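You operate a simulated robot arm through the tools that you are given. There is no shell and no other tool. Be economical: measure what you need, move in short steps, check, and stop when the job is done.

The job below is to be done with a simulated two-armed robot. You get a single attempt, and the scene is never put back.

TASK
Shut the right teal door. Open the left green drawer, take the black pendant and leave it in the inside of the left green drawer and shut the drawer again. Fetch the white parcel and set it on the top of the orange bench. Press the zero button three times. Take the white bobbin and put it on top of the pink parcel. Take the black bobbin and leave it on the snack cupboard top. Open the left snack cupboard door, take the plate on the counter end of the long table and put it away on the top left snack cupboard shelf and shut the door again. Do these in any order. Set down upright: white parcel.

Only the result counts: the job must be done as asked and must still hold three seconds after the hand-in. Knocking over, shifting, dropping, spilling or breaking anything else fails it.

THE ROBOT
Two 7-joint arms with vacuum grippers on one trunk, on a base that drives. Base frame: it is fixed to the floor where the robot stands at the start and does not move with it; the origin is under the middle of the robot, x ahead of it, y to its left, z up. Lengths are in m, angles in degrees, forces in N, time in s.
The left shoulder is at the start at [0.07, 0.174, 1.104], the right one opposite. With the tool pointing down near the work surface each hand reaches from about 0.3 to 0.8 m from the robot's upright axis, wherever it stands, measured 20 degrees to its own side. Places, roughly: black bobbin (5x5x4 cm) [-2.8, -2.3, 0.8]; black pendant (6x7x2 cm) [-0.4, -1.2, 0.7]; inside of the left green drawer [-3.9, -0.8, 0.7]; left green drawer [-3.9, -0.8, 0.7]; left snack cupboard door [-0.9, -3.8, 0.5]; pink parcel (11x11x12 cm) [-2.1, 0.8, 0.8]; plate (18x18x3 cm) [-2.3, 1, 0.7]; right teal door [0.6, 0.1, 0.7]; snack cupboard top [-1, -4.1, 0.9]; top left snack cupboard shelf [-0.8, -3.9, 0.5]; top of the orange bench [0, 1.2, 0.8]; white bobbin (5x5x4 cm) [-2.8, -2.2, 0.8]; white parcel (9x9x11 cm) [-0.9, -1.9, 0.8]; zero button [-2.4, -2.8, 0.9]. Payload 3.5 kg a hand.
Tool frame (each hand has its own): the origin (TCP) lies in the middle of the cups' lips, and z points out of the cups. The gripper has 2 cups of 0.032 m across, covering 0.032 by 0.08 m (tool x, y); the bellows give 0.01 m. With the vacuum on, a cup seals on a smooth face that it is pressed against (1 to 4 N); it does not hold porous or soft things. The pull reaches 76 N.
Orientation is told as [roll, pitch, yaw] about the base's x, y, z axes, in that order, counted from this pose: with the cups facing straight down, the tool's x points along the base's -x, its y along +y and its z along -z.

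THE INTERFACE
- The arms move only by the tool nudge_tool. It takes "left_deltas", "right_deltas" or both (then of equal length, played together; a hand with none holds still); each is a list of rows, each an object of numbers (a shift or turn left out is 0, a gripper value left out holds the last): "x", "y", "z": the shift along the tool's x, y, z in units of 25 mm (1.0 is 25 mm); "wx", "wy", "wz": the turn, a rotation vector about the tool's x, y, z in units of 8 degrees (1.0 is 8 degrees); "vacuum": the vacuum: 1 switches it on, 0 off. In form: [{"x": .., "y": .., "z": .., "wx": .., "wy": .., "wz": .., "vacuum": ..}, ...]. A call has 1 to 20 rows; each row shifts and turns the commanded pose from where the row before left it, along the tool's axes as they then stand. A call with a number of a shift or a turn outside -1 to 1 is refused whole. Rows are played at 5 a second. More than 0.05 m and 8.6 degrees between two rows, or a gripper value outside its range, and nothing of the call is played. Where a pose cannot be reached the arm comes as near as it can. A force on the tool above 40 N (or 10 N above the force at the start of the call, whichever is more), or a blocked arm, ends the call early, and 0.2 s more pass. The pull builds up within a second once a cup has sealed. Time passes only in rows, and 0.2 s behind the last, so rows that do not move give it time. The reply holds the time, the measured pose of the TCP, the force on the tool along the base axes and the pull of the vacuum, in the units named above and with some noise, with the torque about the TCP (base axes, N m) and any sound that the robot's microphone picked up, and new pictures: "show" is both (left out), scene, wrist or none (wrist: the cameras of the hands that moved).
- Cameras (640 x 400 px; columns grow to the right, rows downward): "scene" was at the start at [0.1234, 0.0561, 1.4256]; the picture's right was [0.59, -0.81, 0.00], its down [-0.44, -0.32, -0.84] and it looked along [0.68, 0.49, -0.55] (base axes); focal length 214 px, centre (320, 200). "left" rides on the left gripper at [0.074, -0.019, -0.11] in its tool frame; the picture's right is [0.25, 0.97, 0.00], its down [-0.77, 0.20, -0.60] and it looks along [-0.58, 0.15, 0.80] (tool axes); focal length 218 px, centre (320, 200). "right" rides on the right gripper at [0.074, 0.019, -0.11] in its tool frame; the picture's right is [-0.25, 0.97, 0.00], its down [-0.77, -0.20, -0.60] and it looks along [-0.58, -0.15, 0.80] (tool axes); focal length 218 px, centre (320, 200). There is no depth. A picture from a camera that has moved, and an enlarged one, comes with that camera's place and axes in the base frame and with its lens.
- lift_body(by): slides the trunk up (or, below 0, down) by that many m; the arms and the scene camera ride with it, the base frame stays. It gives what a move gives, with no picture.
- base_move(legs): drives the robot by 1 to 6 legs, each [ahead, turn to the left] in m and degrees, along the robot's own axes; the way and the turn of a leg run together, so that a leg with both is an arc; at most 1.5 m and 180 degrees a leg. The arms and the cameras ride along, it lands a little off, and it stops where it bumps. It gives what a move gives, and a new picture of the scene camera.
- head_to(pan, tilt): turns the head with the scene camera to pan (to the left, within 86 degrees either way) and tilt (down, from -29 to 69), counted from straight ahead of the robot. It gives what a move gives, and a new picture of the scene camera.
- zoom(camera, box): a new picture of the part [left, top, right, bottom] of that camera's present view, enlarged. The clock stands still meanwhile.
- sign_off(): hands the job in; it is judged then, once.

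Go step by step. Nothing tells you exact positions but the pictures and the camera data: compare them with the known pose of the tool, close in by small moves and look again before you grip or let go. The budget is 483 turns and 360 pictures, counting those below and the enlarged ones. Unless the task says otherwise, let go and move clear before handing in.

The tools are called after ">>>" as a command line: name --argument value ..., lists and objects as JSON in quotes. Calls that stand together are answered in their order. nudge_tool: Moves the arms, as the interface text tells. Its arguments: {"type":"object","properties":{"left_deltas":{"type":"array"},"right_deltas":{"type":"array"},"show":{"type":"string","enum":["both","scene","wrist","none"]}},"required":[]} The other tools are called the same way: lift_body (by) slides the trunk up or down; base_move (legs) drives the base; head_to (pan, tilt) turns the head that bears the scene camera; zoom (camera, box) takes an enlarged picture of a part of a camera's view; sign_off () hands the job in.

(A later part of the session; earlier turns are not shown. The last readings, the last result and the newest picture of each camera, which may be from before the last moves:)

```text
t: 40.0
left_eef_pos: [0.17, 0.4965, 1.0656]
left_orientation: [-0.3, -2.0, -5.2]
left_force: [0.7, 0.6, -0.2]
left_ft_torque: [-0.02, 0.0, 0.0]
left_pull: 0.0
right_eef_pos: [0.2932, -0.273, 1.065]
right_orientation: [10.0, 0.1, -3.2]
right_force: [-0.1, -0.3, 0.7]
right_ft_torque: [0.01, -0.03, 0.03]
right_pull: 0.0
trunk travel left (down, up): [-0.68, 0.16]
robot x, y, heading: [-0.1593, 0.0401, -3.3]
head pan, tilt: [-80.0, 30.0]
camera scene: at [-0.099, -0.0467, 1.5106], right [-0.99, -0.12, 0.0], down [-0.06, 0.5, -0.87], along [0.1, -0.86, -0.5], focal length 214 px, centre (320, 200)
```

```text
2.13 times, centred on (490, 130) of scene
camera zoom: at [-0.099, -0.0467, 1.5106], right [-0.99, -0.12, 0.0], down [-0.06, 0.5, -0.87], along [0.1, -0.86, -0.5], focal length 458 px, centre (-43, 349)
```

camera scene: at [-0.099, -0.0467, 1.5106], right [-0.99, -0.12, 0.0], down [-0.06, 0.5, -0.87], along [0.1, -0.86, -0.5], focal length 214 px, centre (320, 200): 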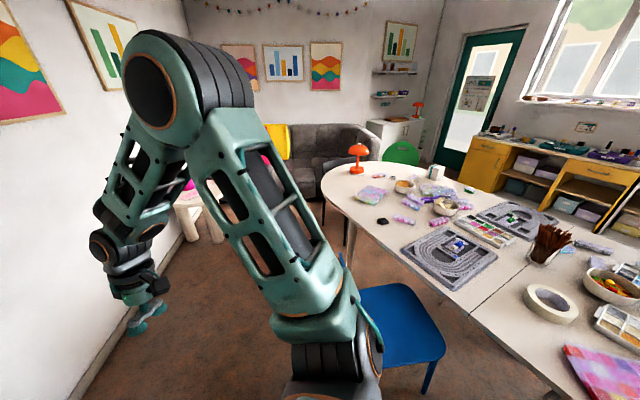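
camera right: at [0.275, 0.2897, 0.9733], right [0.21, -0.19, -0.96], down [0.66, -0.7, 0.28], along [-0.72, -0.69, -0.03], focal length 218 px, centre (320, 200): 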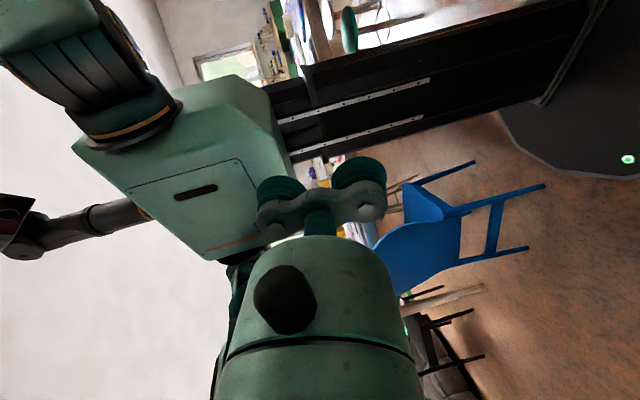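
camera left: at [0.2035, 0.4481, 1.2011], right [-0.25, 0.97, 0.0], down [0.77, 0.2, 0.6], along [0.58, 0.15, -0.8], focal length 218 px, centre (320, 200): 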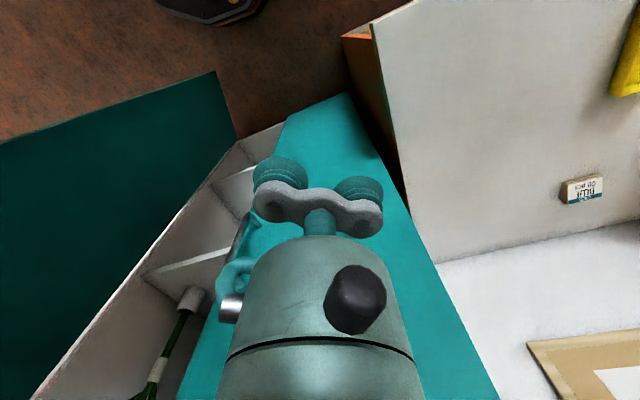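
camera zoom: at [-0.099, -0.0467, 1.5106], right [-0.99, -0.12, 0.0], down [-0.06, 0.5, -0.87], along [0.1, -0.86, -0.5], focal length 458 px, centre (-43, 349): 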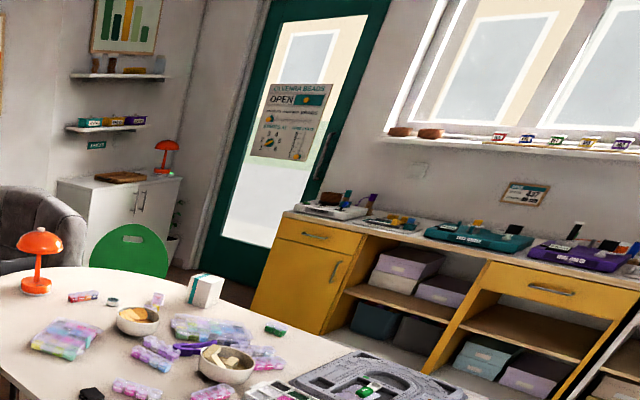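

The black pendant is near (-0.36, -1.17) on the near table edge; the white parcel with the teal band is near (-0.9, -1.9). The blue chair stands by the edge near (-0.42, -0.69), so I'll drive around on the wall side and face the pendant.

>>> nudge_tool --right_deltas '[{"wx": 0.6}, {"wx": 0.6}]' --show "none"

>>> head_to --pan 0 --tilt 40

>>> base_move --legs '[[0, -60]]'

```text
t: 40.6
left_eef_pos: [0.1702, 0.4976, 1.0652]
left_orientation: [-0.4, -1.8, -5.2]
left_force: [-0.2, 1.2, -0.1]
left_ft_torque: [-0.02, 0.03, -0.02]
left_pull: 0.1
right_eef_pos: [0.2935, -0.2716, 1.0644]
right_orientation: [0.4, 0.1, -3.3]
right_force: [1.8, 0.0, -0.1]
right_ft_torque: [-0.03, 0.01, -0.01]
right_pull: 0.1
trunk travel left (down, up): [-0.68, 0.16]
robot x, y, heading: [-0.1609, 0.039, -2.9]
head pan, tilt: [-80.0, 30.0]
```

```text
t: 42.1
left_eef_pos: [0.1708, 0.4959, 1.0654]
left_orientation: [-0.3, -1.9, -5.2]
left_force: [0.0, 0.3, -0.2]
left_ft_torque: [-0.01, -0.02, 0.01]
left_pull: 0.0
right_eef_pos: [0.2937, -0.2722, 1.0654]
right_orientation: [0.7, 0.1, -3.3]
right_force: [0.6, 1.0, 0.0]
right_ft_torque: [0.0, 0.0, 0.0]
right_pull: 0.0
trunk travel left (down, up): [-0.68, 0.16]
robot x, y, heading: [-0.1595, 0.0384, -3.1]
head pan, tilt: [0.0, 40.0]
camera scene: at [-0.0247, 0.0382, 1.4952], right [-0.06, -1.0, 0.0], down [-0.64, 0.04, -0.77], along [0.76, -0.04, -0.64], focal length 214 px, centre (320, 200)
```

scene: 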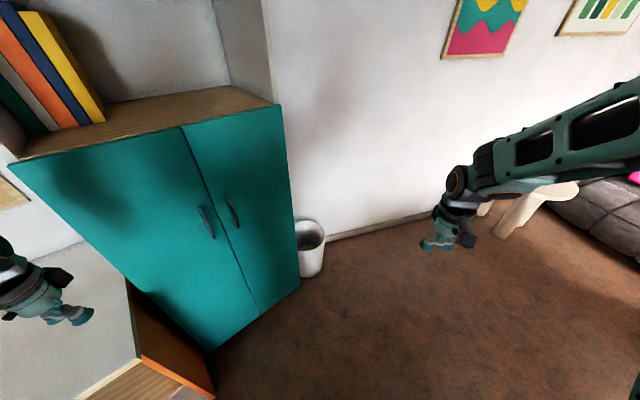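

```text
t: 45.2
left_eef_pos: [0.3976, -0.0238, 1.0664]
left_orientation: [-0.4, -1.9, -65.9]
left_force: [-0.2, -0.5, 0.3]
left_ft_torque: [-0.01, 0.02, 0.02]
left_pull: 0.0
right_eef_pos: [-0.2118, -0.5081, 1.065]
right_orientation: [0.5, 0.2, -63.9]
right_force: [0.0, -0.2, 0.0]
right_ft_torque: [0.0, -0.03, 0.01]
right_pull: 0.1
trunk travel left (down, up): [-0.68, 0.16]
robot x, y, heading: [-0.1594, 0.0421, -63.9]
head pan, tilt: [0.0, 40.0]
camera scene: at [-0.0998, -0.0754, 1.4952], right [-0.9, -0.44, 0.0], down [-0.28, 0.58, -0.77], along [0.34, -0.69, -0.64], focal length 214 px, centre (320, 200)
```

scene: 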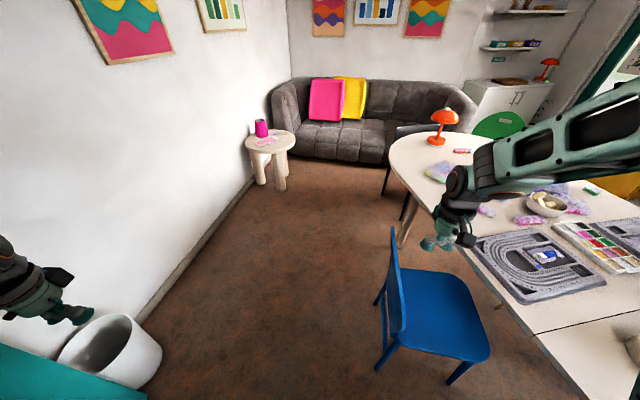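

The aisle is clear on the wall side of the blue chair. I'll drive ahead 1.05 m and turn right to face the pendant.

>>> base_move --legs '[[1.05, 0], [0, -80]]'

```text
t: 48.0
left_eef_pos: [0.5501, -0.3362, 1.0731]
left_orientation: [-0.4, -5.0, -65.4]
left_force: [-1.2, 1.3, -1.0]
left_ft_torque: [-0.05, -0.02, 0.03]
left_pull: 0.0
right_eef_pos: [-0.0557, -0.8201, 1.0799]
right_orientation: [0.5, -3.0, -63.6]
right_force: [-0.6, 1.6, -0.9]
right_ft_torque: [-0.1, -0.08, 0.0]
right_pull: 0.1
trunk travel left (down, up): [-0.68, 0.16]
robot x, y, heading: [0.0156, -0.3203, -63.9]
head pan, tilt: [0.0, 40.0]
stopped in leg 1: the robot was blocked; the commanded pose is now the measured one
camera scene: at [0.0743, -0.427, 1.4957], right [-0.9, -0.44, 0.0], down [-0.28, 0.57, -0.77], along [0.34, -0.69, -0.64], focal length 214 px, centre (320, 200)
```

scene: 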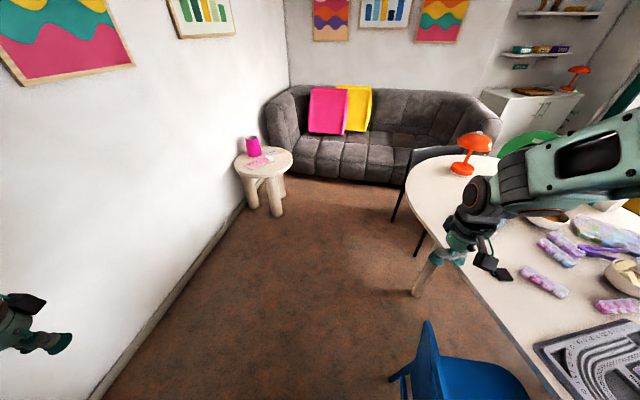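

The base stopped early, perhaps against the blue chair's leg. I'll look down to the right before moving.

>>> head_to --pan -50 --tilt 65

```text
t: 49.1
left_eef_pos: [0.5655, -0.3639, 1.0676]
left_orientation: [-0.3, -3.2, -65.6]
left_force: [0.2, -0.4, -0.2]
left_ft_torque: [-0.01, 0.02, -0.02]
left_pull: 0.0
right_eef_pos: [-0.0426, -0.8496, 1.0697]
right_orientation: [0.5, -1.2, -63.5]
right_force: [0.5, 0.1, -0.4]
right_ft_torque: [0.03, -0.01, -0.03]
right_pull: 0.1
trunk travel left (down, up): [-0.68, 0.16]
robot x, y, heading: [0.0182, -0.3217, -63.6]
head pan, tilt: [-50.0, 65.0]
camera scene: at [0.0194, -0.4213, 1.4626], right [-0.92, 0.4, 0.0], down [0.36, 0.83, -0.42], along [-0.17, -0.39, -0.91], focal length 214 px, centre (320, 200)
```

scene: 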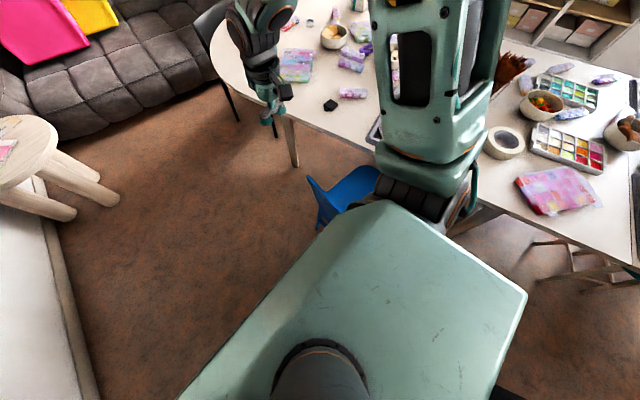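

I can't see the base. I'll back off 10 cm, then swing wider on the wall side.

>>> base_move --legs '[[-0.1, 0], [0, 33], [0.55, 0]]'

```text
t: 54.6
left_eef_pos: [0.9157, -0.2429, 1.0694]
left_orientation: [-0.3, -3.5, -32.6]
left_force: [0.5, -0.1, 0.4]
left_ft_torque: [0.04, 0.0, -0.01]
left_pull: 0.1
right_eef_pos: [0.6701, -0.9803, 1.0721]
right_orientation: [0.5, -1.5, -30.7]
right_force: [0.1, 0.1, -0.6]
right_ft_torque: [-0.04, -0.02, 0.01]
right_pull: 0.0
trunk travel left (down, up): [-0.68, 0.16]
robot x, y, heading: [0.4338, -0.5054, -30.5]
head pan, tilt: [-50.0, 65.0]
camera scene: at [0.4904, -0.5869, 1.463], right [-0.99, -0.16, 0.0], down [-0.15, 0.89, -0.42], along [0.07, -0.42, -0.91], focal length 214 px, centre (320, 200)
```

scene: 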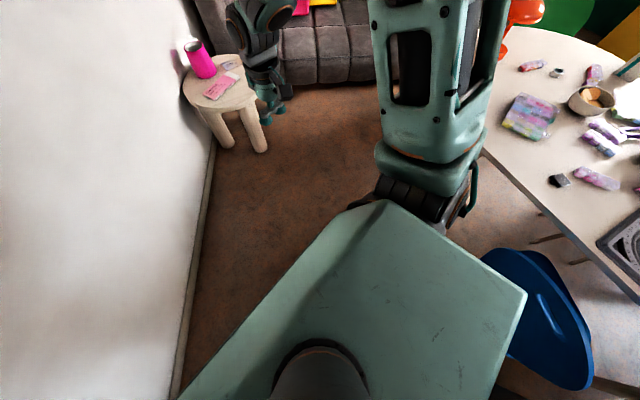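

Clear so far. I'll turn further right and drive to the spot east of the pendant.

>>> base_move --legs '[[0, -70], [0.42, 0], [0, -45]]'

>>> head_to --pan -10 --tilt 40

```text
t: 62.3
left_eef_pos: [0.375, -1.4593, 1.0689]
left_orientation: [-0.4, -3.5, -149.0]
left_force: [-1.3, 0.3, -0.2]
left_ft_torque: [0.05, 0.0, -0.01]
left_pull: 0.1
right_eef_pos: [-0.1758, -0.9122, 1.0716]
right_orientation: [0.4, -1.4, -147.1]
right_force: [-0.2, -0.1, -0.7]
right_ft_torque: [0.0, 0.01, 0.01]
right_pull: 0.1
trunk travel left (down, up): [-0.68, 0.16]
robot x, y, heading: [0.3538, -0.917, -147.1]
head pan, tilt: [-50.0, 65.0]
camera scene: at [0.2551, -0.9191, 1.4629], right [0.29, 0.96, 0.0], down [0.87, -0.27, -0.42], along [-0.4, 0.12, -0.91], focal length 214 px, centre (320, 200)
```

scene: 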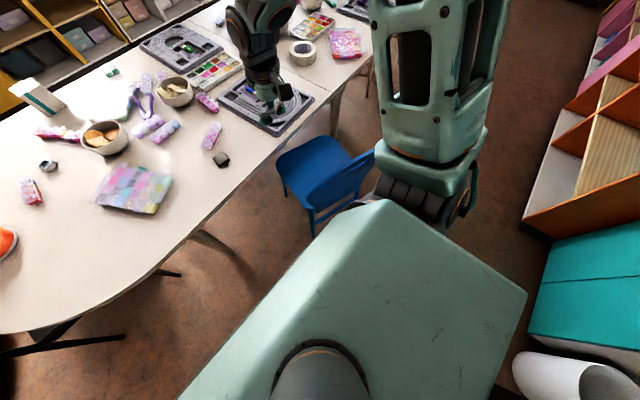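

```text
t: 63.4
left_eef_pos: [0.3754, -1.46, 1.0683]
left_orientation: [-0.4, -3.4, -149.0]
left_force: [0.0, -0.3, 0.5]
left_ft_torque: [0.01, -0.01, -0.02]
left_pull: 0.0
right_eef_pos: [-0.1761, -0.9104, 1.072]
right_orientation: [0.6, -1.5, -147.0]
right_force: [-0.4, -0.3, -0.6]
right_ft_torque: [-0.02, 0.03, 0.0]
right_pull: 0.0
trunk travel left (down, up): [-0.68, 0.16]
robot x, y, heading: [0.3518, -0.913, -147.1]
head pan, tilt: [-10.0, 40.0]
camera scene: at [0.2347, -0.9698, 1.4952], right [-0.39, 0.92, 0.0], down [0.59, 0.25, -0.77], along [-0.71, -0.3, -0.64], focal length 214 px, centre (320, 200)
```

scene: 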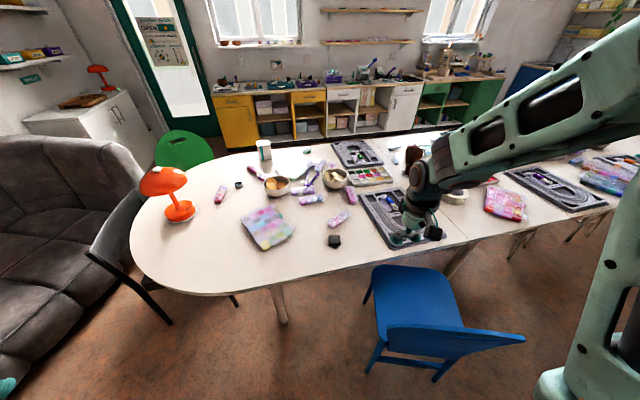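

The chair is where it was. The pendant is at about (-0.363, -1.154), so I'll move 0.1 m closer and bring the right hand above it.

>>> base_move --legs '[[0.1, 0]]'

>>> nudge_tool --right_deltas '[{"x": -1, "y": 0.6}, {"x": -1, "y": 0.6}, {"x": -1, "y": 0.6}, {"x": -1, "y": 0.6}, {"x": -1, "y": 0.6}, {"x": -1, "y": 0.6}, {"x": -1, "y": 0.6}, {"x": -0.5, "z": 1}, {"z": 1}, {"z": 1}]'

```text
t: 64.5
left_eef_pos: [0.2938, -1.513, 1.0686]
left_orientation: [-0.4, -3.5, -149.1]
left_force: [-0.5, 1.0, 0.4]
left_ft_torque: [-0.01, 0.01, -0.02]
left_pull: 0.0
right_eef_pos: [-0.2585, -0.965, 1.0728]
right_orientation: [0.5, -1.6, -147.0]
right_force: [-0.1, 0.4, 0.6]
right_ft_torque: [-0.01, 0.02, 0.01]
right_pull: 0.1
trunk travel left (down, up): [-0.68, 0.16]
robot x, y, heading: [0.2704, -0.9682, -147.2]
head pan, tilt: [-10.0, 40.0]
camera scene: at [0.1526, -1.0229, 1.4953], right [-0.39, 0.92, 0.0], down [0.59, 0.25, -0.77], along [-0.71, -0.3, -0.64], focal length 214 px, centre (320, 200)
```

scene: 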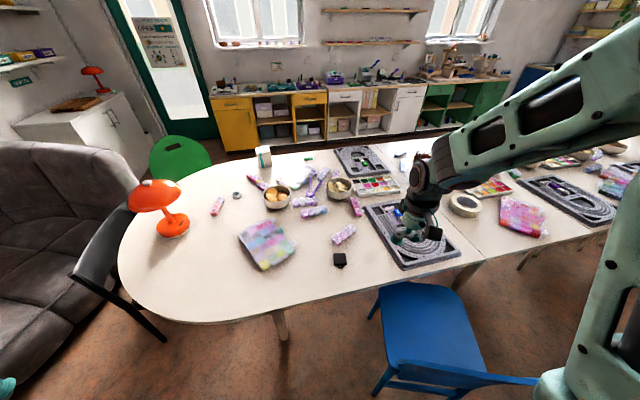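

```text
t: 66.7
left_eef_pos: [0.2921, -1.5134, 1.0677]
left_orientation: [-0.4, -3.5, -149.1]
left_force: [0.7, -0.6, 0.2]
left_ft_torque: [0.01, 0.02, -0.03]
left_pull: 0.0
right_eef_pos: [-0.3593, -1.1576, 1.0025]
right_orientation: [0.4, -1.5, -147.1]
right_force: [0.0, -0.3, -1.2]
right_ft_torque: [-0.01, -0.04, 0.04]
right_pull: 0.1
trunk travel left (down, up): [-0.68, 0.16]
robot x, y, heading: [0.2701, -0.9677, -147.1]
head pan, tilt: [-10.0, 40.0]
camera scene: at [0.1515, -1.0239, 1.4951], right [-0.39, 0.92, 0.0], down [0.59, 0.25, -0.77], along [-0.71, -0.3, -0.64], focal length 214 px, centre (320, 200)
camera right: at [-0.2867, -1.132, 1.1114], right [0.31, -0.95, 0.01], down [-0.75, -0.24, 0.62], along [-0.59, -0.21, -0.78], focal length 218 px, centre (320, 200)
```

scene: 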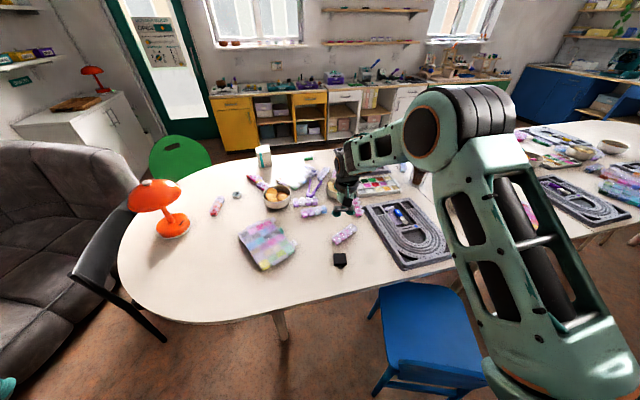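
right: 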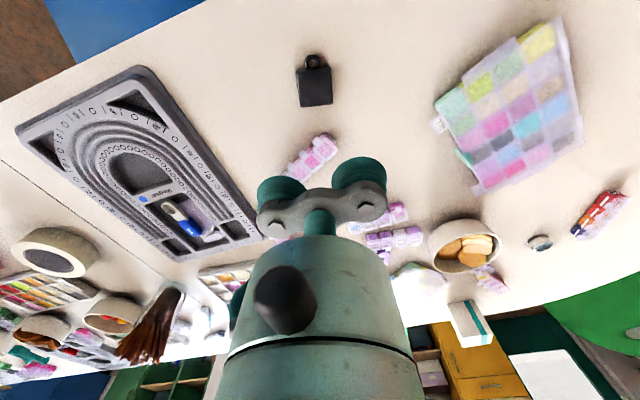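

The wrist camera shows the pendant body (about 6 cm wide) at roughly (-0.356, -1.152). It's too narrow for both cups, so I'll offset 24 mm to centre one cup on it and descend partway.

>>> nudge_tool --right_deltas '[{"x": 0.23, "y": 0.82}, {"z": 1}, {"z": 1}, {"z": 1}, {"z": 1}, {"z": 1}, {"z": 1}, {"z": 1}]' --show "wrist"

```text
t: 68.5
left_eef_pos: [0.2926, -1.5143, 1.0681]
left_orientation: [-0.4, -3.5, -149.1]
left_force: [-0.1, 0.3, 0.0]
left_ft_torque: [-0.03, -0.01, 0.01]
left_pull: 0.1
right_eef_pos: [-0.349, -1.175, 0.8277]
right_orientation: [0.4, -1.5, -147.0]
right_force: [0.4, -0.1, -0.4]
right_ft_torque: [0.04, 0.0, -0.02]
right_pull: 0.0
trunk travel left (down, up): [-0.68, 0.16]
robot x, y, heading: [0.2678, -0.9646, -147.1]
head pan, tilt: [-10.0, 40.0]
camera right: at [-0.2747, -1.1487, 0.936], right [0.31, -0.95, 0.02], down [-0.75, -0.24, 0.62], along [-0.59, -0.21, -0.78], focal length 218 px, centre (320, 200)
```

right: 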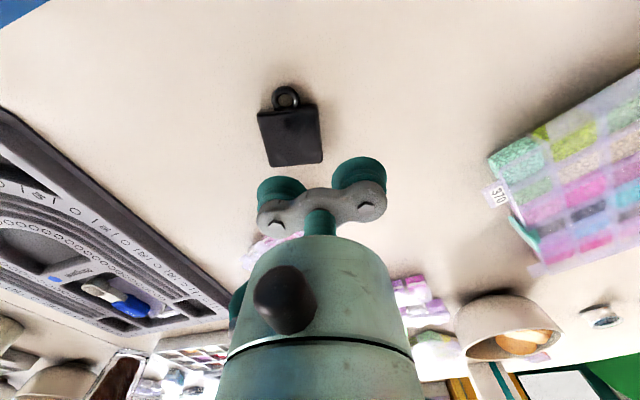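

The left cup is close to the pendant body. I'll shift back about 8 mm, descend further and look again.

>>> nudge_tool --right_deltas '[{"x": 0.3, "z": 0.8}, {"z": 0.8}]' --show "wrist"

```text
t: 69.1
left_eef_pos: [0.2922, -1.5125, 1.0686]
left_orientation: [-0.3, -3.5, -149.1]
left_force: [0.7, 0.4, 0.1]
left_ft_torque: [-0.02, -0.04, 0.01]
left_pull: 0.0
right_eef_pos: [-0.343, -1.1711, 0.7886]
right_orientation: [0.6, -1.5, -147.1]
right_force: [-0.4, 1.0, -0.3]
right_ft_torque: [0.02, 0.01, -0.02]
right_pull: 0.0
trunk travel left (down, up): [-0.68, 0.16]
robot x, y, heading: [0.2718, -0.9645, -146.9]
head pan, tilt: [-10.0, 40.0]
camera right: at [-0.2682, -1.1456, 0.8956], right [0.31, -0.95, 0.02], down [-0.75, -0.24, 0.62], along [-0.59, -0.21, -0.78], focal length 218 px, centre (320, 200)
```

right: 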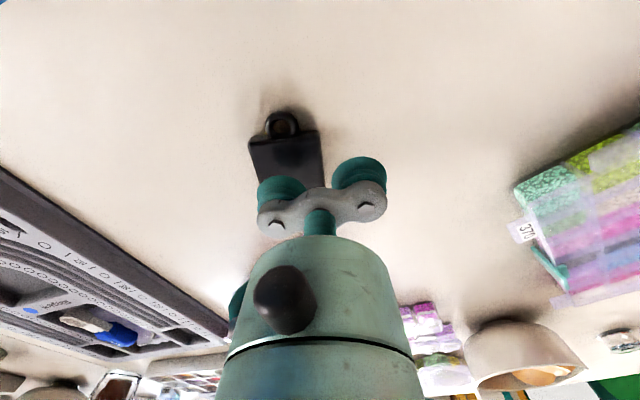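

By triangulation the body centre is about (-0.345, -1.150) with its top near z 0.76. I'll correct 9 mm, switch on the vacuum and press down gently.

>>> nudge_tool --right_deltas '[{"x": 0.3, "y": 0.1, "z": 0.3, "vacuum": 1}, {"z": 0.3}, {"z": 0.3}, {"z": 0.2}, {}]' --show "wrist"

```text
t: 70.3
left_eef_pos: [0.2936, -1.5118, 1.0686]
left_orientation: [-0.3, -3.4, -149.1]
left_force: [-0.1, 0.0, 0.2]
left_ft_torque: [-0.04, 0.02, -0.01]
left_pull: 0.0
right_eef_pos: [-0.3353, -1.1694, 0.7611]
right_orientation: [0.5, -1.5, -147.1]
right_force: [0.0, -0.3, 1.2]
right_ft_torque: [-0.01, -0.01, 0.01]
right_pull: 0.0
trunk travel left (down, up): [-0.68, 0.16]
robot x, y, heading: [0.2706, -0.9657, -146.8]
head pan, tilt: [-10.0, 40.0]
camera right: at [-0.2618, -1.1437, 0.8694], right [0.31, -0.95, 0.02], down [-0.75, -0.24, 0.62], along [-0.59, -0.21, -0.78], focal length 218 px, centre (320, 200)
```

right: 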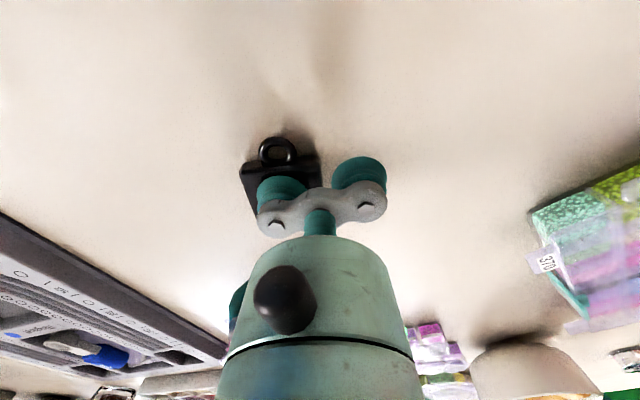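

The cup is well centred over the body. I'll keep descending in small steps.

>>> nudge_tool --right_deltas '[{"z": 0.2}, {"z": 0.2}, {"z": 0.2}, {}, {}]' --show "wrist"

```text
t: 71.5
left_eef_pos: [0.2954, -1.5128, 1.0687]
left_orientation: [-0.5, -3.6, -149.0]
left_force: [-0.3, 0.3, -0.1]
left_ft_torque: [0.01, 0.04, 0.03]
left_pull: 0.0
right_eef_pos: [-0.3346, -1.1708, 0.748]
right_orientation: [0.6, -1.8, -147.1]
right_force: [-7.1, -3.8, 28.1]
right_ft_torque: [1.13, 0.43, 0.08]
right_pull: 37.5
trunk travel left (down, up): [-0.68, 0.16]
robot x, y, heading: [0.2705, -0.9688, -147.0]
head pan, tilt: [-10.0, 40.0]
camera right: at [-0.2609, -1.1447, 0.8562], right [0.31, -0.95, 0.02], down [-0.74, -0.23, 0.63], along [-0.59, -0.21, -0.78], focal length 218 px, centre (320, 200)
```

right: 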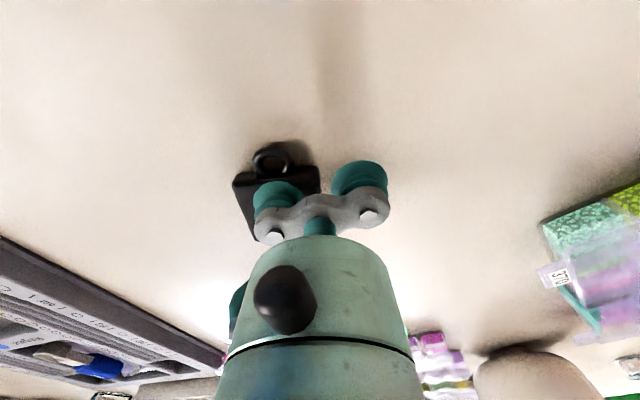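

One cup sealed (37.5 N). I'll lift it.

>>> nudge_tool --right_deltas '[{"z": -0.5}, {"z": -1}, {"z": -1}, {"z": -1}, {"z": -1}, {"z": -1}, {"z": -1}, {"z": -1}, {"z": -1}, {"z": -1}, {"z": -1}]'

```text
t: 73.9
left_eef_pos: [0.2943, -1.513, 1.0686]
left_orientation: [-0.3, -3.6, -149.0]
left_force: [-0.7, 0.3, -0.1]
left_ft_torque: [0.04, 0.01, -0.01]
left_pull: 0.1
right_eef_pos: [-0.3299, -1.1646, 1.0084]
right_orientation: [0.5, -1.6, -147.1]
right_force: [0.1, -0.1, -0.9]
right_ft_torque: [0.79, 0.48, 0.02]
right_pull: 37.8
trunk travel left (down, up): [-0.68, 0.16]
robot x, y, heading: [0.2711, -0.9656, -147.1]
head pan, tilt: [-10.0, 40.0]
camera scene: at [0.1533, -1.0228, 1.4953], right [-0.39, 0.92, 0.0], down [0.59, 0.25, -0.77], along [-0.71, -0.3, -0.64], focal length 214 px, centre (320, 200)
camera right: at [-0.2557, -1.1385, 1.1162], right [0.31, -0.95, 0.02], down [-0.75, -0.24, 0.62], along [-0.59, -0.21, -0.78], focal length 218 px, centre (320, 200)
```

scene: 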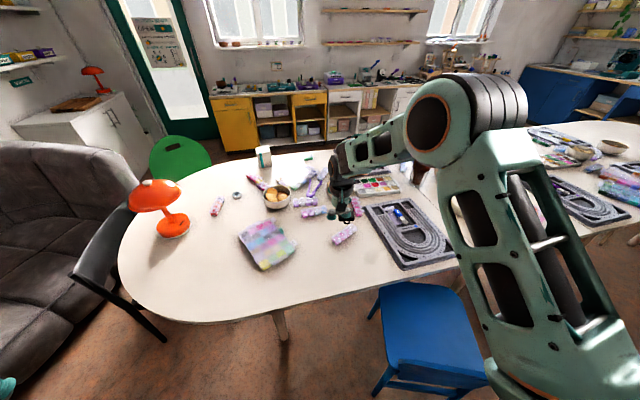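
right: 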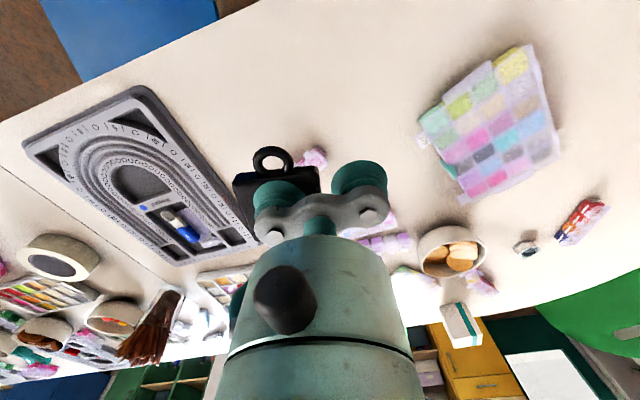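

The pendant is held. The white parcel at about (-0.88, -1.87) must be reached from the far aisle, so I'll survey the north end of the table for a route.

>>> head_to --pan -86 --tilt 22

>>> head_to --pan 30 --tilt 30

```text
t: 75.4
left_eef_pos: [0.2935, -1.5123, 1.0688]
left_orientation: [-0.3, -3.5, -149.0]
left_force: [-0.2, 0.6, -0.5]
left_ft_torque: [0.0, 0.01, -0.02]
left_pull: 0.0
right_eef_pos: [-0.3306, -1.1653, 1.0051]
right_orientation: [0.5, -1.4, -147.2]
right_force: [0.0, -0.1, -0.6]
right_ft_torque: [0.8, 0.48, -0.05]
right_pull: 37.8
trunk travel left (down, up): [-0.68, 0.16]
robot x, y, heading: [0.2704, -0.9647, -147.1]
head pan, tilt: [-85.9, 22.0]
camera scene: at [0.1749, -0.9159, 1.5234], right [0.8, 0.6, 0.0], down [0.23, -0.3, -0.93], along [-0.56, 0.74, -0.37], focal length 214 px, centre (320, 200)
```

scene: 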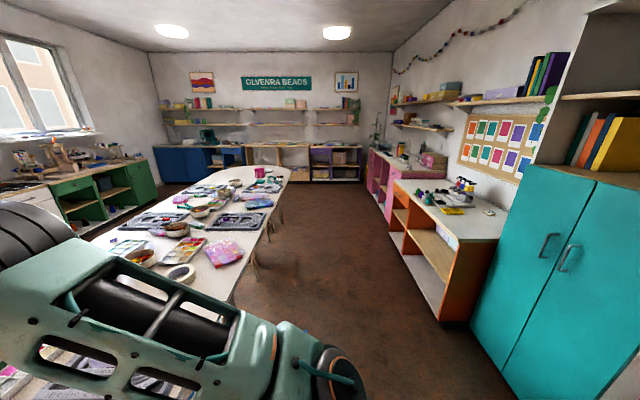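

```text
t: 77.3
left_eef_pos: [0.2925, -1.5131, 1.0682]
left_orientation: [-0.3, -3.5, -149.0]
left_force: [-0.2, -1.0, -0.2]
left_ft_torque: [-0.03, 0.0, -0.01]
left_pull: 0.1
right_eef_pos: [-0.329, -1.1648, 1.0075]
right_orientation: [0.5, -1.5, -147.2]
right_force: [-0.4, 1.3, -0.5]
right_ft_torque: [0.74, 0.48, -0.01]
right_pull: 37.8
trunk travel left (down, up): [-0.68, 0.16]
robot x, y, heading: [0.2706, -0.9656, -147.2]
head pan, tilt: [30.0, 30.0]
camera scene: at [0.1895, -1.0705, 1.5106], right [-0.89, 0.46, 0.0], down [0.23, 0.45, -0.87], along [-0.39, -0.77, -0.5], focal length 214 px, centre (320, 200)
```

scene: 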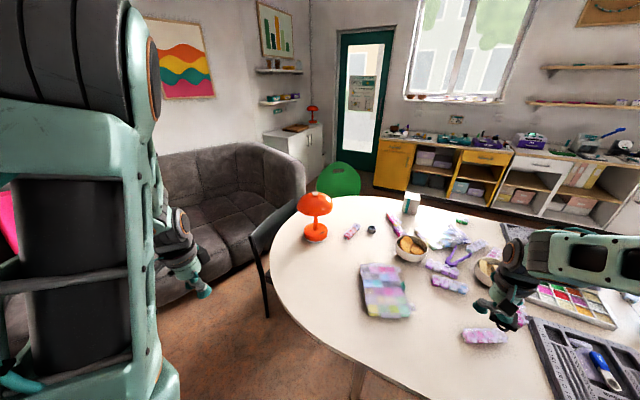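

Clear: a free passage runs around the north end of the table, with the counters along the west aisle. I'll tuck the right hand with the pendant and drive back to the east aisle.

>>> nudge_tool --right_deltas '[{"z": -1}, {"z": -1}, {"z": -1}, {"x": 1}, {"x": 1}, {"x": 1}, {"x": 1}, {"x": 1}, {"x": 1}, {"x": 1}, {"x": 1}, {"x": 1}, {"x": 1}, {"y": -1}, {"y": -1}, {"y": -1}]' --show "none"

>>> head_to --pan 0 --tilt 35

>>> base_move --legs '[[-0.15, 0], [0, -110], [0.35, 0], [0, -20]]'

```text
t: 80.8
left_eef_pos: [0.2928, -1.5118, 1.0679]
left_orientation: [-0.2, -3.6, -149.0]
left_force: [-0.4, -0.6, -0.7]
left_ft_torque: [-0.02, 0.05, 0.02]
left_pull: 0.1
right_eef_pos: [-0.1612, -0.9632, 1.0738]
right_orientation: [0.7, -1.5, -147.1]
right_force: [-0.1, 0.1, -0.1]
right_ft_torque: [0.75, 0.48, -0.04]
right_pull: 37.7
trunk travel left (down, up): [-0.68, 0.16]
robot x, y, heading: [0.2747, -0.9616, -147.1]
head pan, tilt: [30.0, 30.0]
```

```text
t: 81.7
left_eef_pos: [0.2938, -1.5127, 1.0686]
left_orientation: [-0.2, -3.5, -149.2]
left_force: [0.3, -1.2, -0.1]
left_ft_torque: [0.0, 0.02, 0.02]
left_pull: 0.1
right_eef_pos: [-0.1604, -0.9654, 1.0747]
right_orientation: [0.5, -1.5, -147.2]
right_force: [-0.2, 0.3, -0.1]
right_ft_torque: [0.76, 0.51, -0.03]
right_pull: 37.2
trunk travel left (down, up): [-0.68, 0.16]
robot x, y, heading: [0.2705, -0.9649, -146.8]
head pan, tilt: [0.0, 35.0]
camera scene: at [0.157, -1.038, 1.5028], right [-0.54, 0.84, 0.0], down [0.48, 0.31, -0.82], along [-0.69, -0.45, -0.57], focal length 214 px, centre (320, 200)
```

scene: 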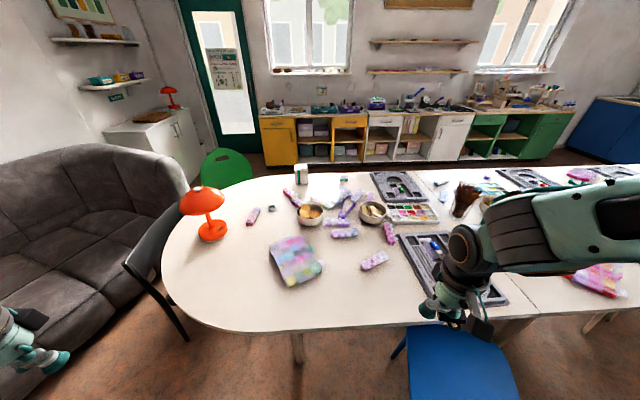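

```text
t: 90.7
left_eef_pos: [-0.1121, -0.2048, 1.0685]
left_orientation: [-0.3, -3.5, 80.9]
left_force: [-0.1, 0.2, 1.4]
left_ft_torque: [-0.02, 0.01, 0.03]
left_pull: 0.1
right_eef_pos: [0.6009, -0.2101, 1.0752]
right_orientation: [0.5, -1.5, 82.8]
right_force: [0.9, 0.1, 0.1]
right_ft_torque: [-0.12, -0.93, 0.01]
right_pull: 37.9
trunk travel left (down, up): [-0.68, 0.16]
robot x, y, heading: [0.3222, -0.5399, 82.5]
head pan, tilt: [0.0, 35.0]
camera scene: at [0.3384, -0.3988, 1.5028], right [0.99, -0.12, 0.0], down [-0.07, -0.57, -0.82], along [0.1, 0.81, -0.57], focal length 214 px, centre (320, 200)
```

scene: 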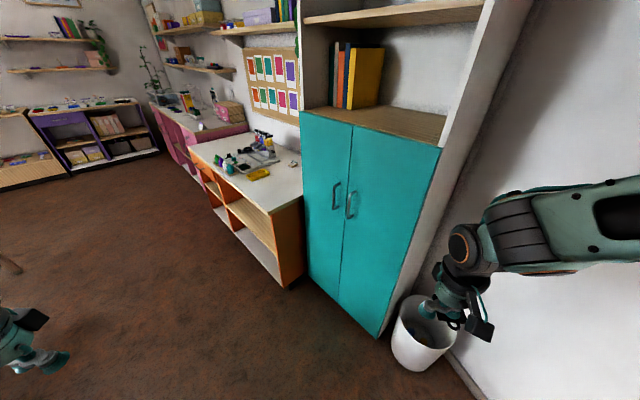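

The door and bin look fine from here. I'll turn along the aisle and drive north in stages.

>>> base_move --legs '[[0, 41.5], [1.4, 0]]'

```text
t: 99.5
left_eef_pos: [-1.031, 0.5505, 1.0693]
left_orientation: [-0.3, -3.5, 124.2]
left_force: [-0.4, -0.6, 0.0]
left_ft_torque: [-0.01, 0.0, 0.02]
left_pull: 0.1
right_eef_pos: [-0.5076, 1.0344, 1.0757]
right_orientation: [0.4, -1.5, 126.0]
right_force: [0.4, 0.2, 0.1]
right_ft_torque: [0.52, -0.71, -0.02]
right_pull: 37.8
trunk travel left (down, up): [-0.68, 0.16]
robot x, y, heading: [-0.4871, 0.604, 125.9]
head pan, tilt: [0.0, 35.0]
camera scene: at [-0.5664, 0.7176, 1.5028], right [0.81, 0.59, 0.0], down [0.34, -0.46, -0.82], along [-0.48, 0.66, -0.57], focal length 214 px, centre (320, 200)
```

scene: 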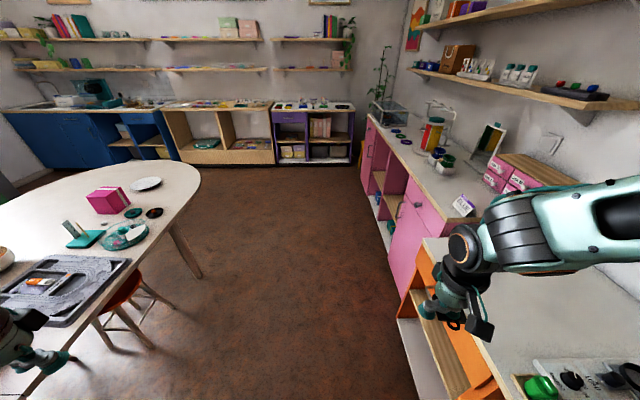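

The pink parcel and the white plate are on the table's north end. The way ahead is free, so I'll go on and round the end of the table.

>>> base_move --legs '[[0, -4], [1.5, 0], [0.6, 0], [0, 90]]'

```text
t: 114.1
left_eef_pos: [-1.5733, 1.8152, 1.0697]
left_orientation: [-0.4, -3.5, -149.7]
left_force: [-0.9, 0.0, -0.1]
left_ft_torque: [-0.01, 0.01, 0.03]
left_pull: 0.1
right_eef_pos: [-2.0212, 2.3694, 1.0756]
right_orientation: [0.5, -1.5, -147.8]
right_force: [0.3, -0.2, 0.2]
right_ft_torque: [0.75, 0.44, -0.03]
right_pull: 37.5
trunk travel left (down, up): [-0.68, 0.16]
robot x, y, heading: [-1.5899, 2.361, -147.5]
head pan, tilt: [0.0, 35.0]
camera scene: at [-1.7048, 2.2924, 1.5028], right [-0.53, 0.85, 0.0], down [0.48, 0.31, -0.82], along [-0.69, -0.44, -0.57], focal length 214 px, centre (320, 200)
```

scene: 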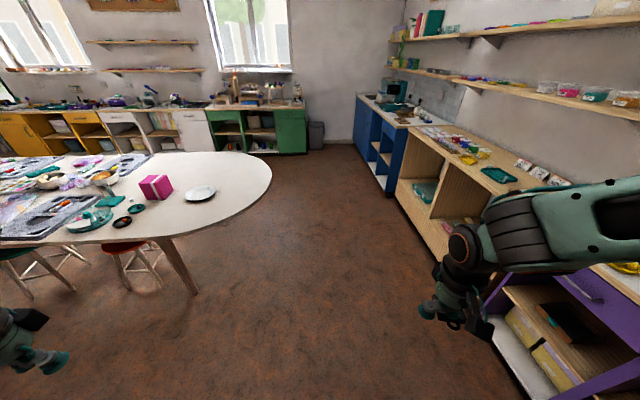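

I've rounded the table end. I'll zoom in on the green unit to learn which fronts are drawers.

>>> zoom --camera "scene" --box '[160, 70, 340, 180]'

>>> zoom --camera "scene" --box '[0, 80, 240, 240]'

```text
3.56 times, centred on (250, 125) of scene
camera zoom: at [-1.7048, 2.2924, 1.5028], right [-0.53, 0.85, 0.0], down [0.48, 0.31, -0.82], along [-0.69, -0.44, -0.57], focal length 763 px, centre (569, 467)
```

zoom: 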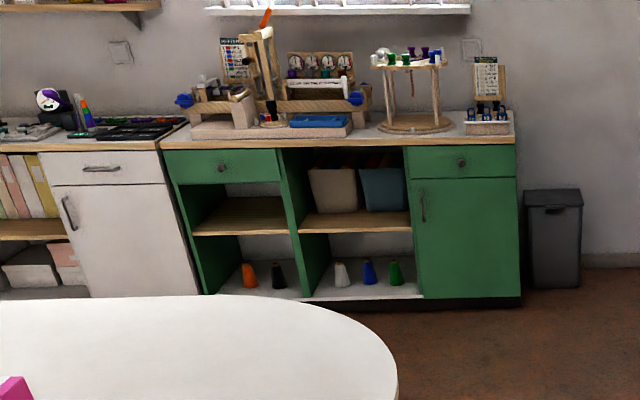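

```text
2.50 times, centred on (120, 160) of scene
camera zoom: at [-1.7048, 2.2924, 1.5028], right [-0.53, 0.85, 0.0], down [0.48, 0.31, -0.82], along [-0.69, -0.44, -0.57], focal length 536 px, centre (820, 300)
```

zoom: 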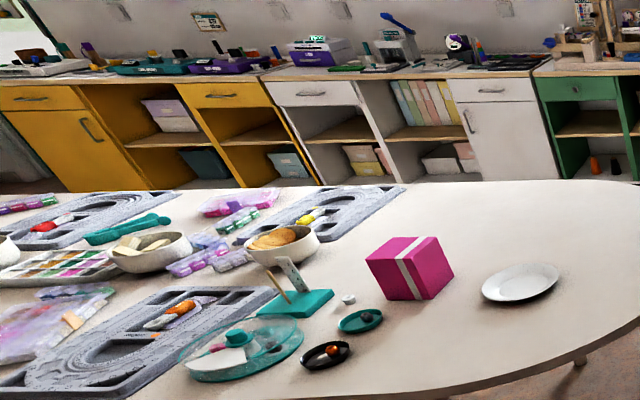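

The left green drawer has a round knob, with its front at roughly n≈-3.5 near (-3.7, -0.65). I'll cross behind the table end, then check the west aisle.

>>> base_move --legs '[[1.4, 0], [1.2, 0], [0, 90]]'

```text
t: 130.8
left_eef_pos: [-3.2558, 0.9783, 1.0691]
left_orientation: [-0.3, -3.5, -57.5]
left_force: [0.3, 0.2, 1.2]
left_ft_torque: [0.01, 0.0, 0.03]
left_pull: 0.1
right_eef_pos: [-3.7918, 0.5111, 1.0753]
right_orientation: [0.5, -1.4, -55.7]
right_force: [0.5, 0.6, 0.6]
right_ft_torque: [-0.5, 0.8, 0.0]
right_pull: 37.9
trunk travel left (down, up): [-0.68, 0.16]
robot x, y, heading: [-3.8029, 0.9445, -55.5]
head pan, tilt: [0.0, 35.0]
camera scene: at [-3.7216, 0.8331, 1.5028], right [-0.83, -0.56, 0.0], down [-0.32, 0.47, -0.82], along [0.46, -0.68, -0.57], focal length 214 px, centre (320, 200)
```

scene: 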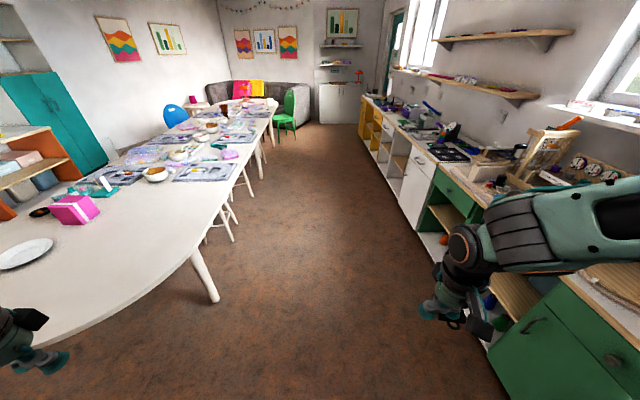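

The aisle is clear and the counter edge runs at about -55.4°. I'll drive 1.36 m along it and turn to face the drawer.

>>> base_move --legs '[[1.36, 0], [0, -90]]'

```text
t: 141.5
left_eef_pos: [-3.0051, -0.7465, 1.0679]
left_orientation: [-0.2, -3.5, -148.3]
left_force: [-0.3, -0.1, 0.3]
left_ft_torque: [0.02, 0.02, -0.02]
left_pull: 0.1
right_eef_pos: [-3.4676, -0.2037, 1.0756]
right_orientation: [0.5, -1.5, -146.4]
right_force: [0.3, 0.1, -0.2]
right_ft_torque: [0.76, 0.5, 0.01]
right_pull: 37.9
trunk travel left (down, up): [-0.68, 0.16]
robot x, y, heading: [-3.0367, -0.2023, -146.5]
head pan, tilt: [0.0, 35.0]
camera scene: at [-3.1486, -0.273, 1.5028], right [-0.55, 0.83, 0.0], down [0.48, 0.32, -0.82], along [-0.68, -0.45, -0.57], focal length 214 px, centre (320, 200)
```

scene: 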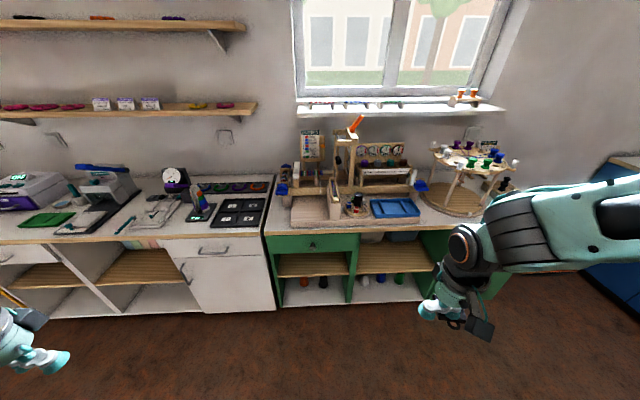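

The drawer knob is straight ahead at about (-3.72, -0.69). I'll align to -144°, close in 8 cm, then bring the left hand forward and turn it to face the drawer front.

>>> base_move --legs '[[0.08, 2.5]]'

>>> nudge_tool --left_deltas '[{"x": -0.73, "y": -1}, {"x": -0.73, "y": -1}, {"x": -0.73, "y": -1}, {"x": -0.73, "y": -1}, {"x": -0.73, "y": -1}, {"x": -0.73, "y": -1}, {"x": -0.73, "y": -1}, {"x": -0.73, "y": -1}, {"x": -0.73, "y": -1}, {"x": -0.73, "y": -1}, {"x": -0.73, "y": -1}, {"x": -0.73, "y": -1}, {"x": -0.73, "y": -1}, {"x": -0.73, "y": -1}]' --show "none"

>>> nudge_tool --left_deltas '[{"wy": -1}, {"wy": -1}, {"wy": -1}, {"wy": -1}, {"wy": -1}, {"wy": -1}, {"wy": -1}, {"wy": -1}, {"wy": -1}, {"wy": -1}, {"wy": -1}]'

```text
t: 142.5
left_eef_pos: [-3.0453, -0.7891, 1.0692]
left_orientation: [-0.3, -3.4, -145.7]
left_force: [-0.1, 0.2, 1.1]
left_ft_torque: [-0.02, -0.02, 0.03]
left_pull: 0.1
right_eef_pos: [-3.5312, -0.269, 1.076]
right_orientation: [0.5, -1.6, -143.8]
right_force: [0.2, -0.2, -1.5]
right_ft_torque: [0.76, 0.52, 0.03]
right_pull: 37.5
trunk travel left (down, up): [-0.68, 0.16]
robot x, y, heading: [-3.0952, -0.2477, -143.9]
head pan, tilt: [0.0, 35.0]
camera scene: at [-3.2098, -0.3226, 1.5029], right [-0.59, 0.81, 0.0], down [0.46, 0.34, -0.82], along [-0.66, -0.48, -0.57], focal length 214 px, centre (320, 200)
```

scene: 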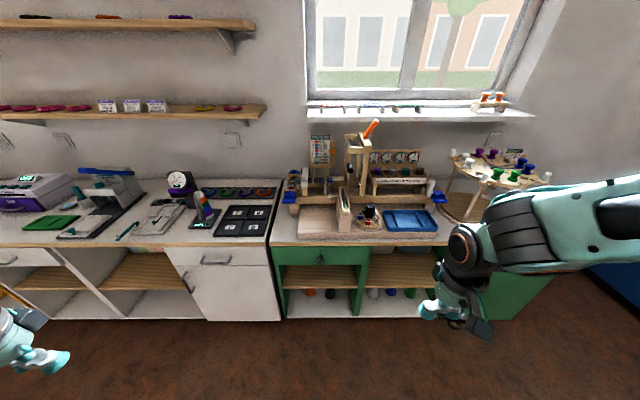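

```text
t: 145.5
left_eef_pos: [-3.4557, -0.6426, 1.0852]
left_orientation: [-0.2, -3.5, -145.7]
left_force: [-0.6, 0.0, -0.1]
left_ft_torque: [0.02, -0.04, 0.03]
left_pull: 0.1
right_eef_pos: [-3.5328, -0.2682, 1.0757]
right_orientation: [0.5, -1.6, -143.9]
right_force: [-0.8, -0.1, 0.8]
right_ft_torque: [0.81, 0.49, -0.02]
right_pull: 38.2
trunk travel left (down, up): [-0.68, 0.16]
robot x, y, heading: [-3.1008, -0.2468, -143.9]
head pan, tilt: [0.0, 35.0]
```

```text
t: 147.9
left_eef_pos: [-3.5007, -0.7072, 1.1455]
left_orientation: [-103.4, -86.3, -39.7]
left_force: [-0.4, 0.0, 0.0]
left_ft_torque: [-0.04, 0.01, 0.01]
left_pull: 0.1
left hand out of reach, approached as far as the arm can: row 10, 11
right_eef_pos: [-3.5326, -0.2683, 1.0749]
right_orientation: [0.5, -1.5, -143.9]
right_force: [0.2, -0.2, 0.0]
right_ft_torque: [0.77, 0.55, 0.04]
right_pull: 38.1
trunk travel left (down, up): [-0.68, 0.16]
robot x, y, heading: [-3.0987, -0.2483, -143.9]
head pan, tilt: [0.0, 35.0]
camera scene: at [-3.2106, -0.3238, 1.5027], right [-0.59, 0.81, 0.0], down [0.46, 0.34, -0.82], along [-0.66, -0.48, -0.57], focal length 214 px, centre (320, 200)
camera left: at [-3.4275, -0.623, 1.0721], right [0.57, -0.76, -0.31], down [0.64, 0.17, 0.75], along [-0.52, -0.63, 0.59], focal length 218 px, centre (320, 200)
```

scene: 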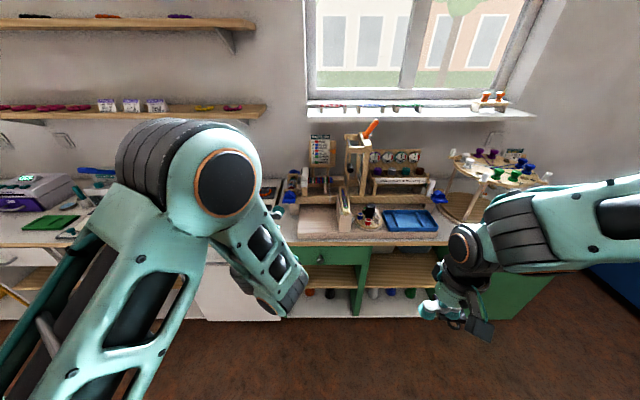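
left: 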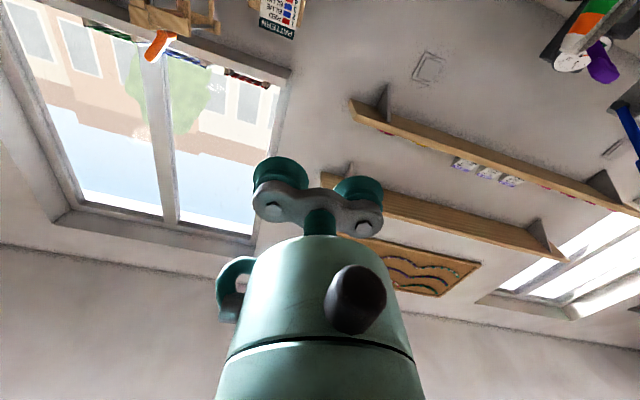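

The left tool now faces forward, roughly level. I'll lower the trunk 0.2 m for an easier reach, then lower the hand towards the drawer height.

>>> lift_body --by -0.2

>>> nudge_tool --left_deltas '[{"x": 1}, {"x": 1}, {"x": 1}, {"x": 1}, {"x": 1}, {"x": 1}]'

```text
t: 150.1
left_eef_pos: [-3.4997, -0.7065, 0.9425]
left_orientation: [-99.7, -86.7, -43.4]
left_force: [-0.2, -0.3, -0.4]
left_ft_torque: [-0.02, 0.06, 0.0]
left_pull: 0.1
right_eef_pos: [-3.5329, -0.2689, 0.8747]
right_orientation: [0.5, -1.5, -143.9]
right_force: [0.0, 0.3, 0.1]
right_ft_torque: [0.73, 0.5, -0.04]
right_pull: 37.9
trunk travel left (down, up): [-0.48, 0.36]
robot x, y, heading: [-3.0986, -0.2418, -143.8]
head pan, tilt: [0.0, 35.0]
```

```text
t: 151.5
left_eef_pos: [-3.5566, -0.7178, 0.8184]
left_orientation: [-164.7, -89.3, 18.8]
left_force: [0.3, -0.5, -0.5]
left_ft_torque: [0.0, 0.01, 0.0]
left_pull: 0.0
left hand out of reach, approached as far as the arm can: row 1, 2, 3, 4, 5, 6
right_eef_pos: [-3.5318, -0.2684, 0.8751]
right_orientation: [0.4, -1.5, -143.9]
right_force: [0.5, -0.1, -0.3]
right_ft_torque: [0.71, 0.52, -0.05]
right_pull: 38.2
trunk travel left (down, up): [-0.48, 0.36]
robot x, y, heading: [-3.0979, -0.2472, -144.0]
head pan, tilt: [0.0, 35.0]
camera scene: at [-3.2108, -0.3239, 1.3027], right [-0.59, 0.81, 0.0], down [0.46, 0.34, -0.82], along [-0.66, -0.48, -0.57], focal length 214 px, centre (320, 200)
camera left: at [-3.4775, -0.6417, 0.7437], right [0.54, -0.8, -0.26], down [0.62, 0.17, 0.76], along [-0.57, -0.57, 0.59], focal length 218 px, centre (320, 200)
```

scene: 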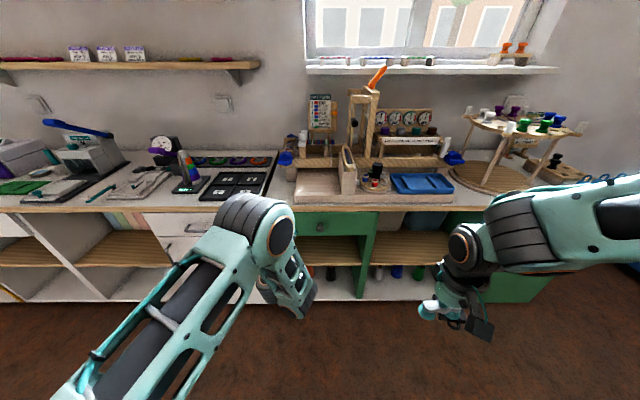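
left: 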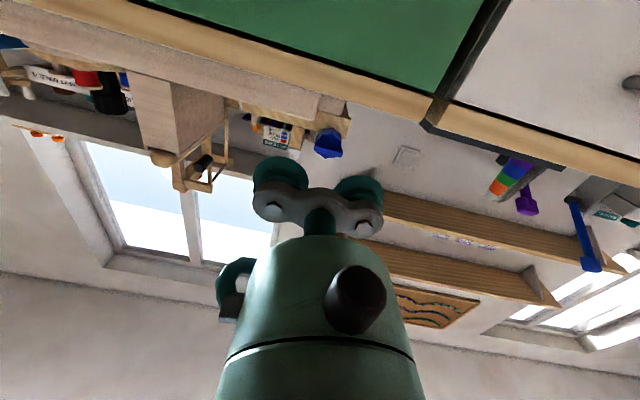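

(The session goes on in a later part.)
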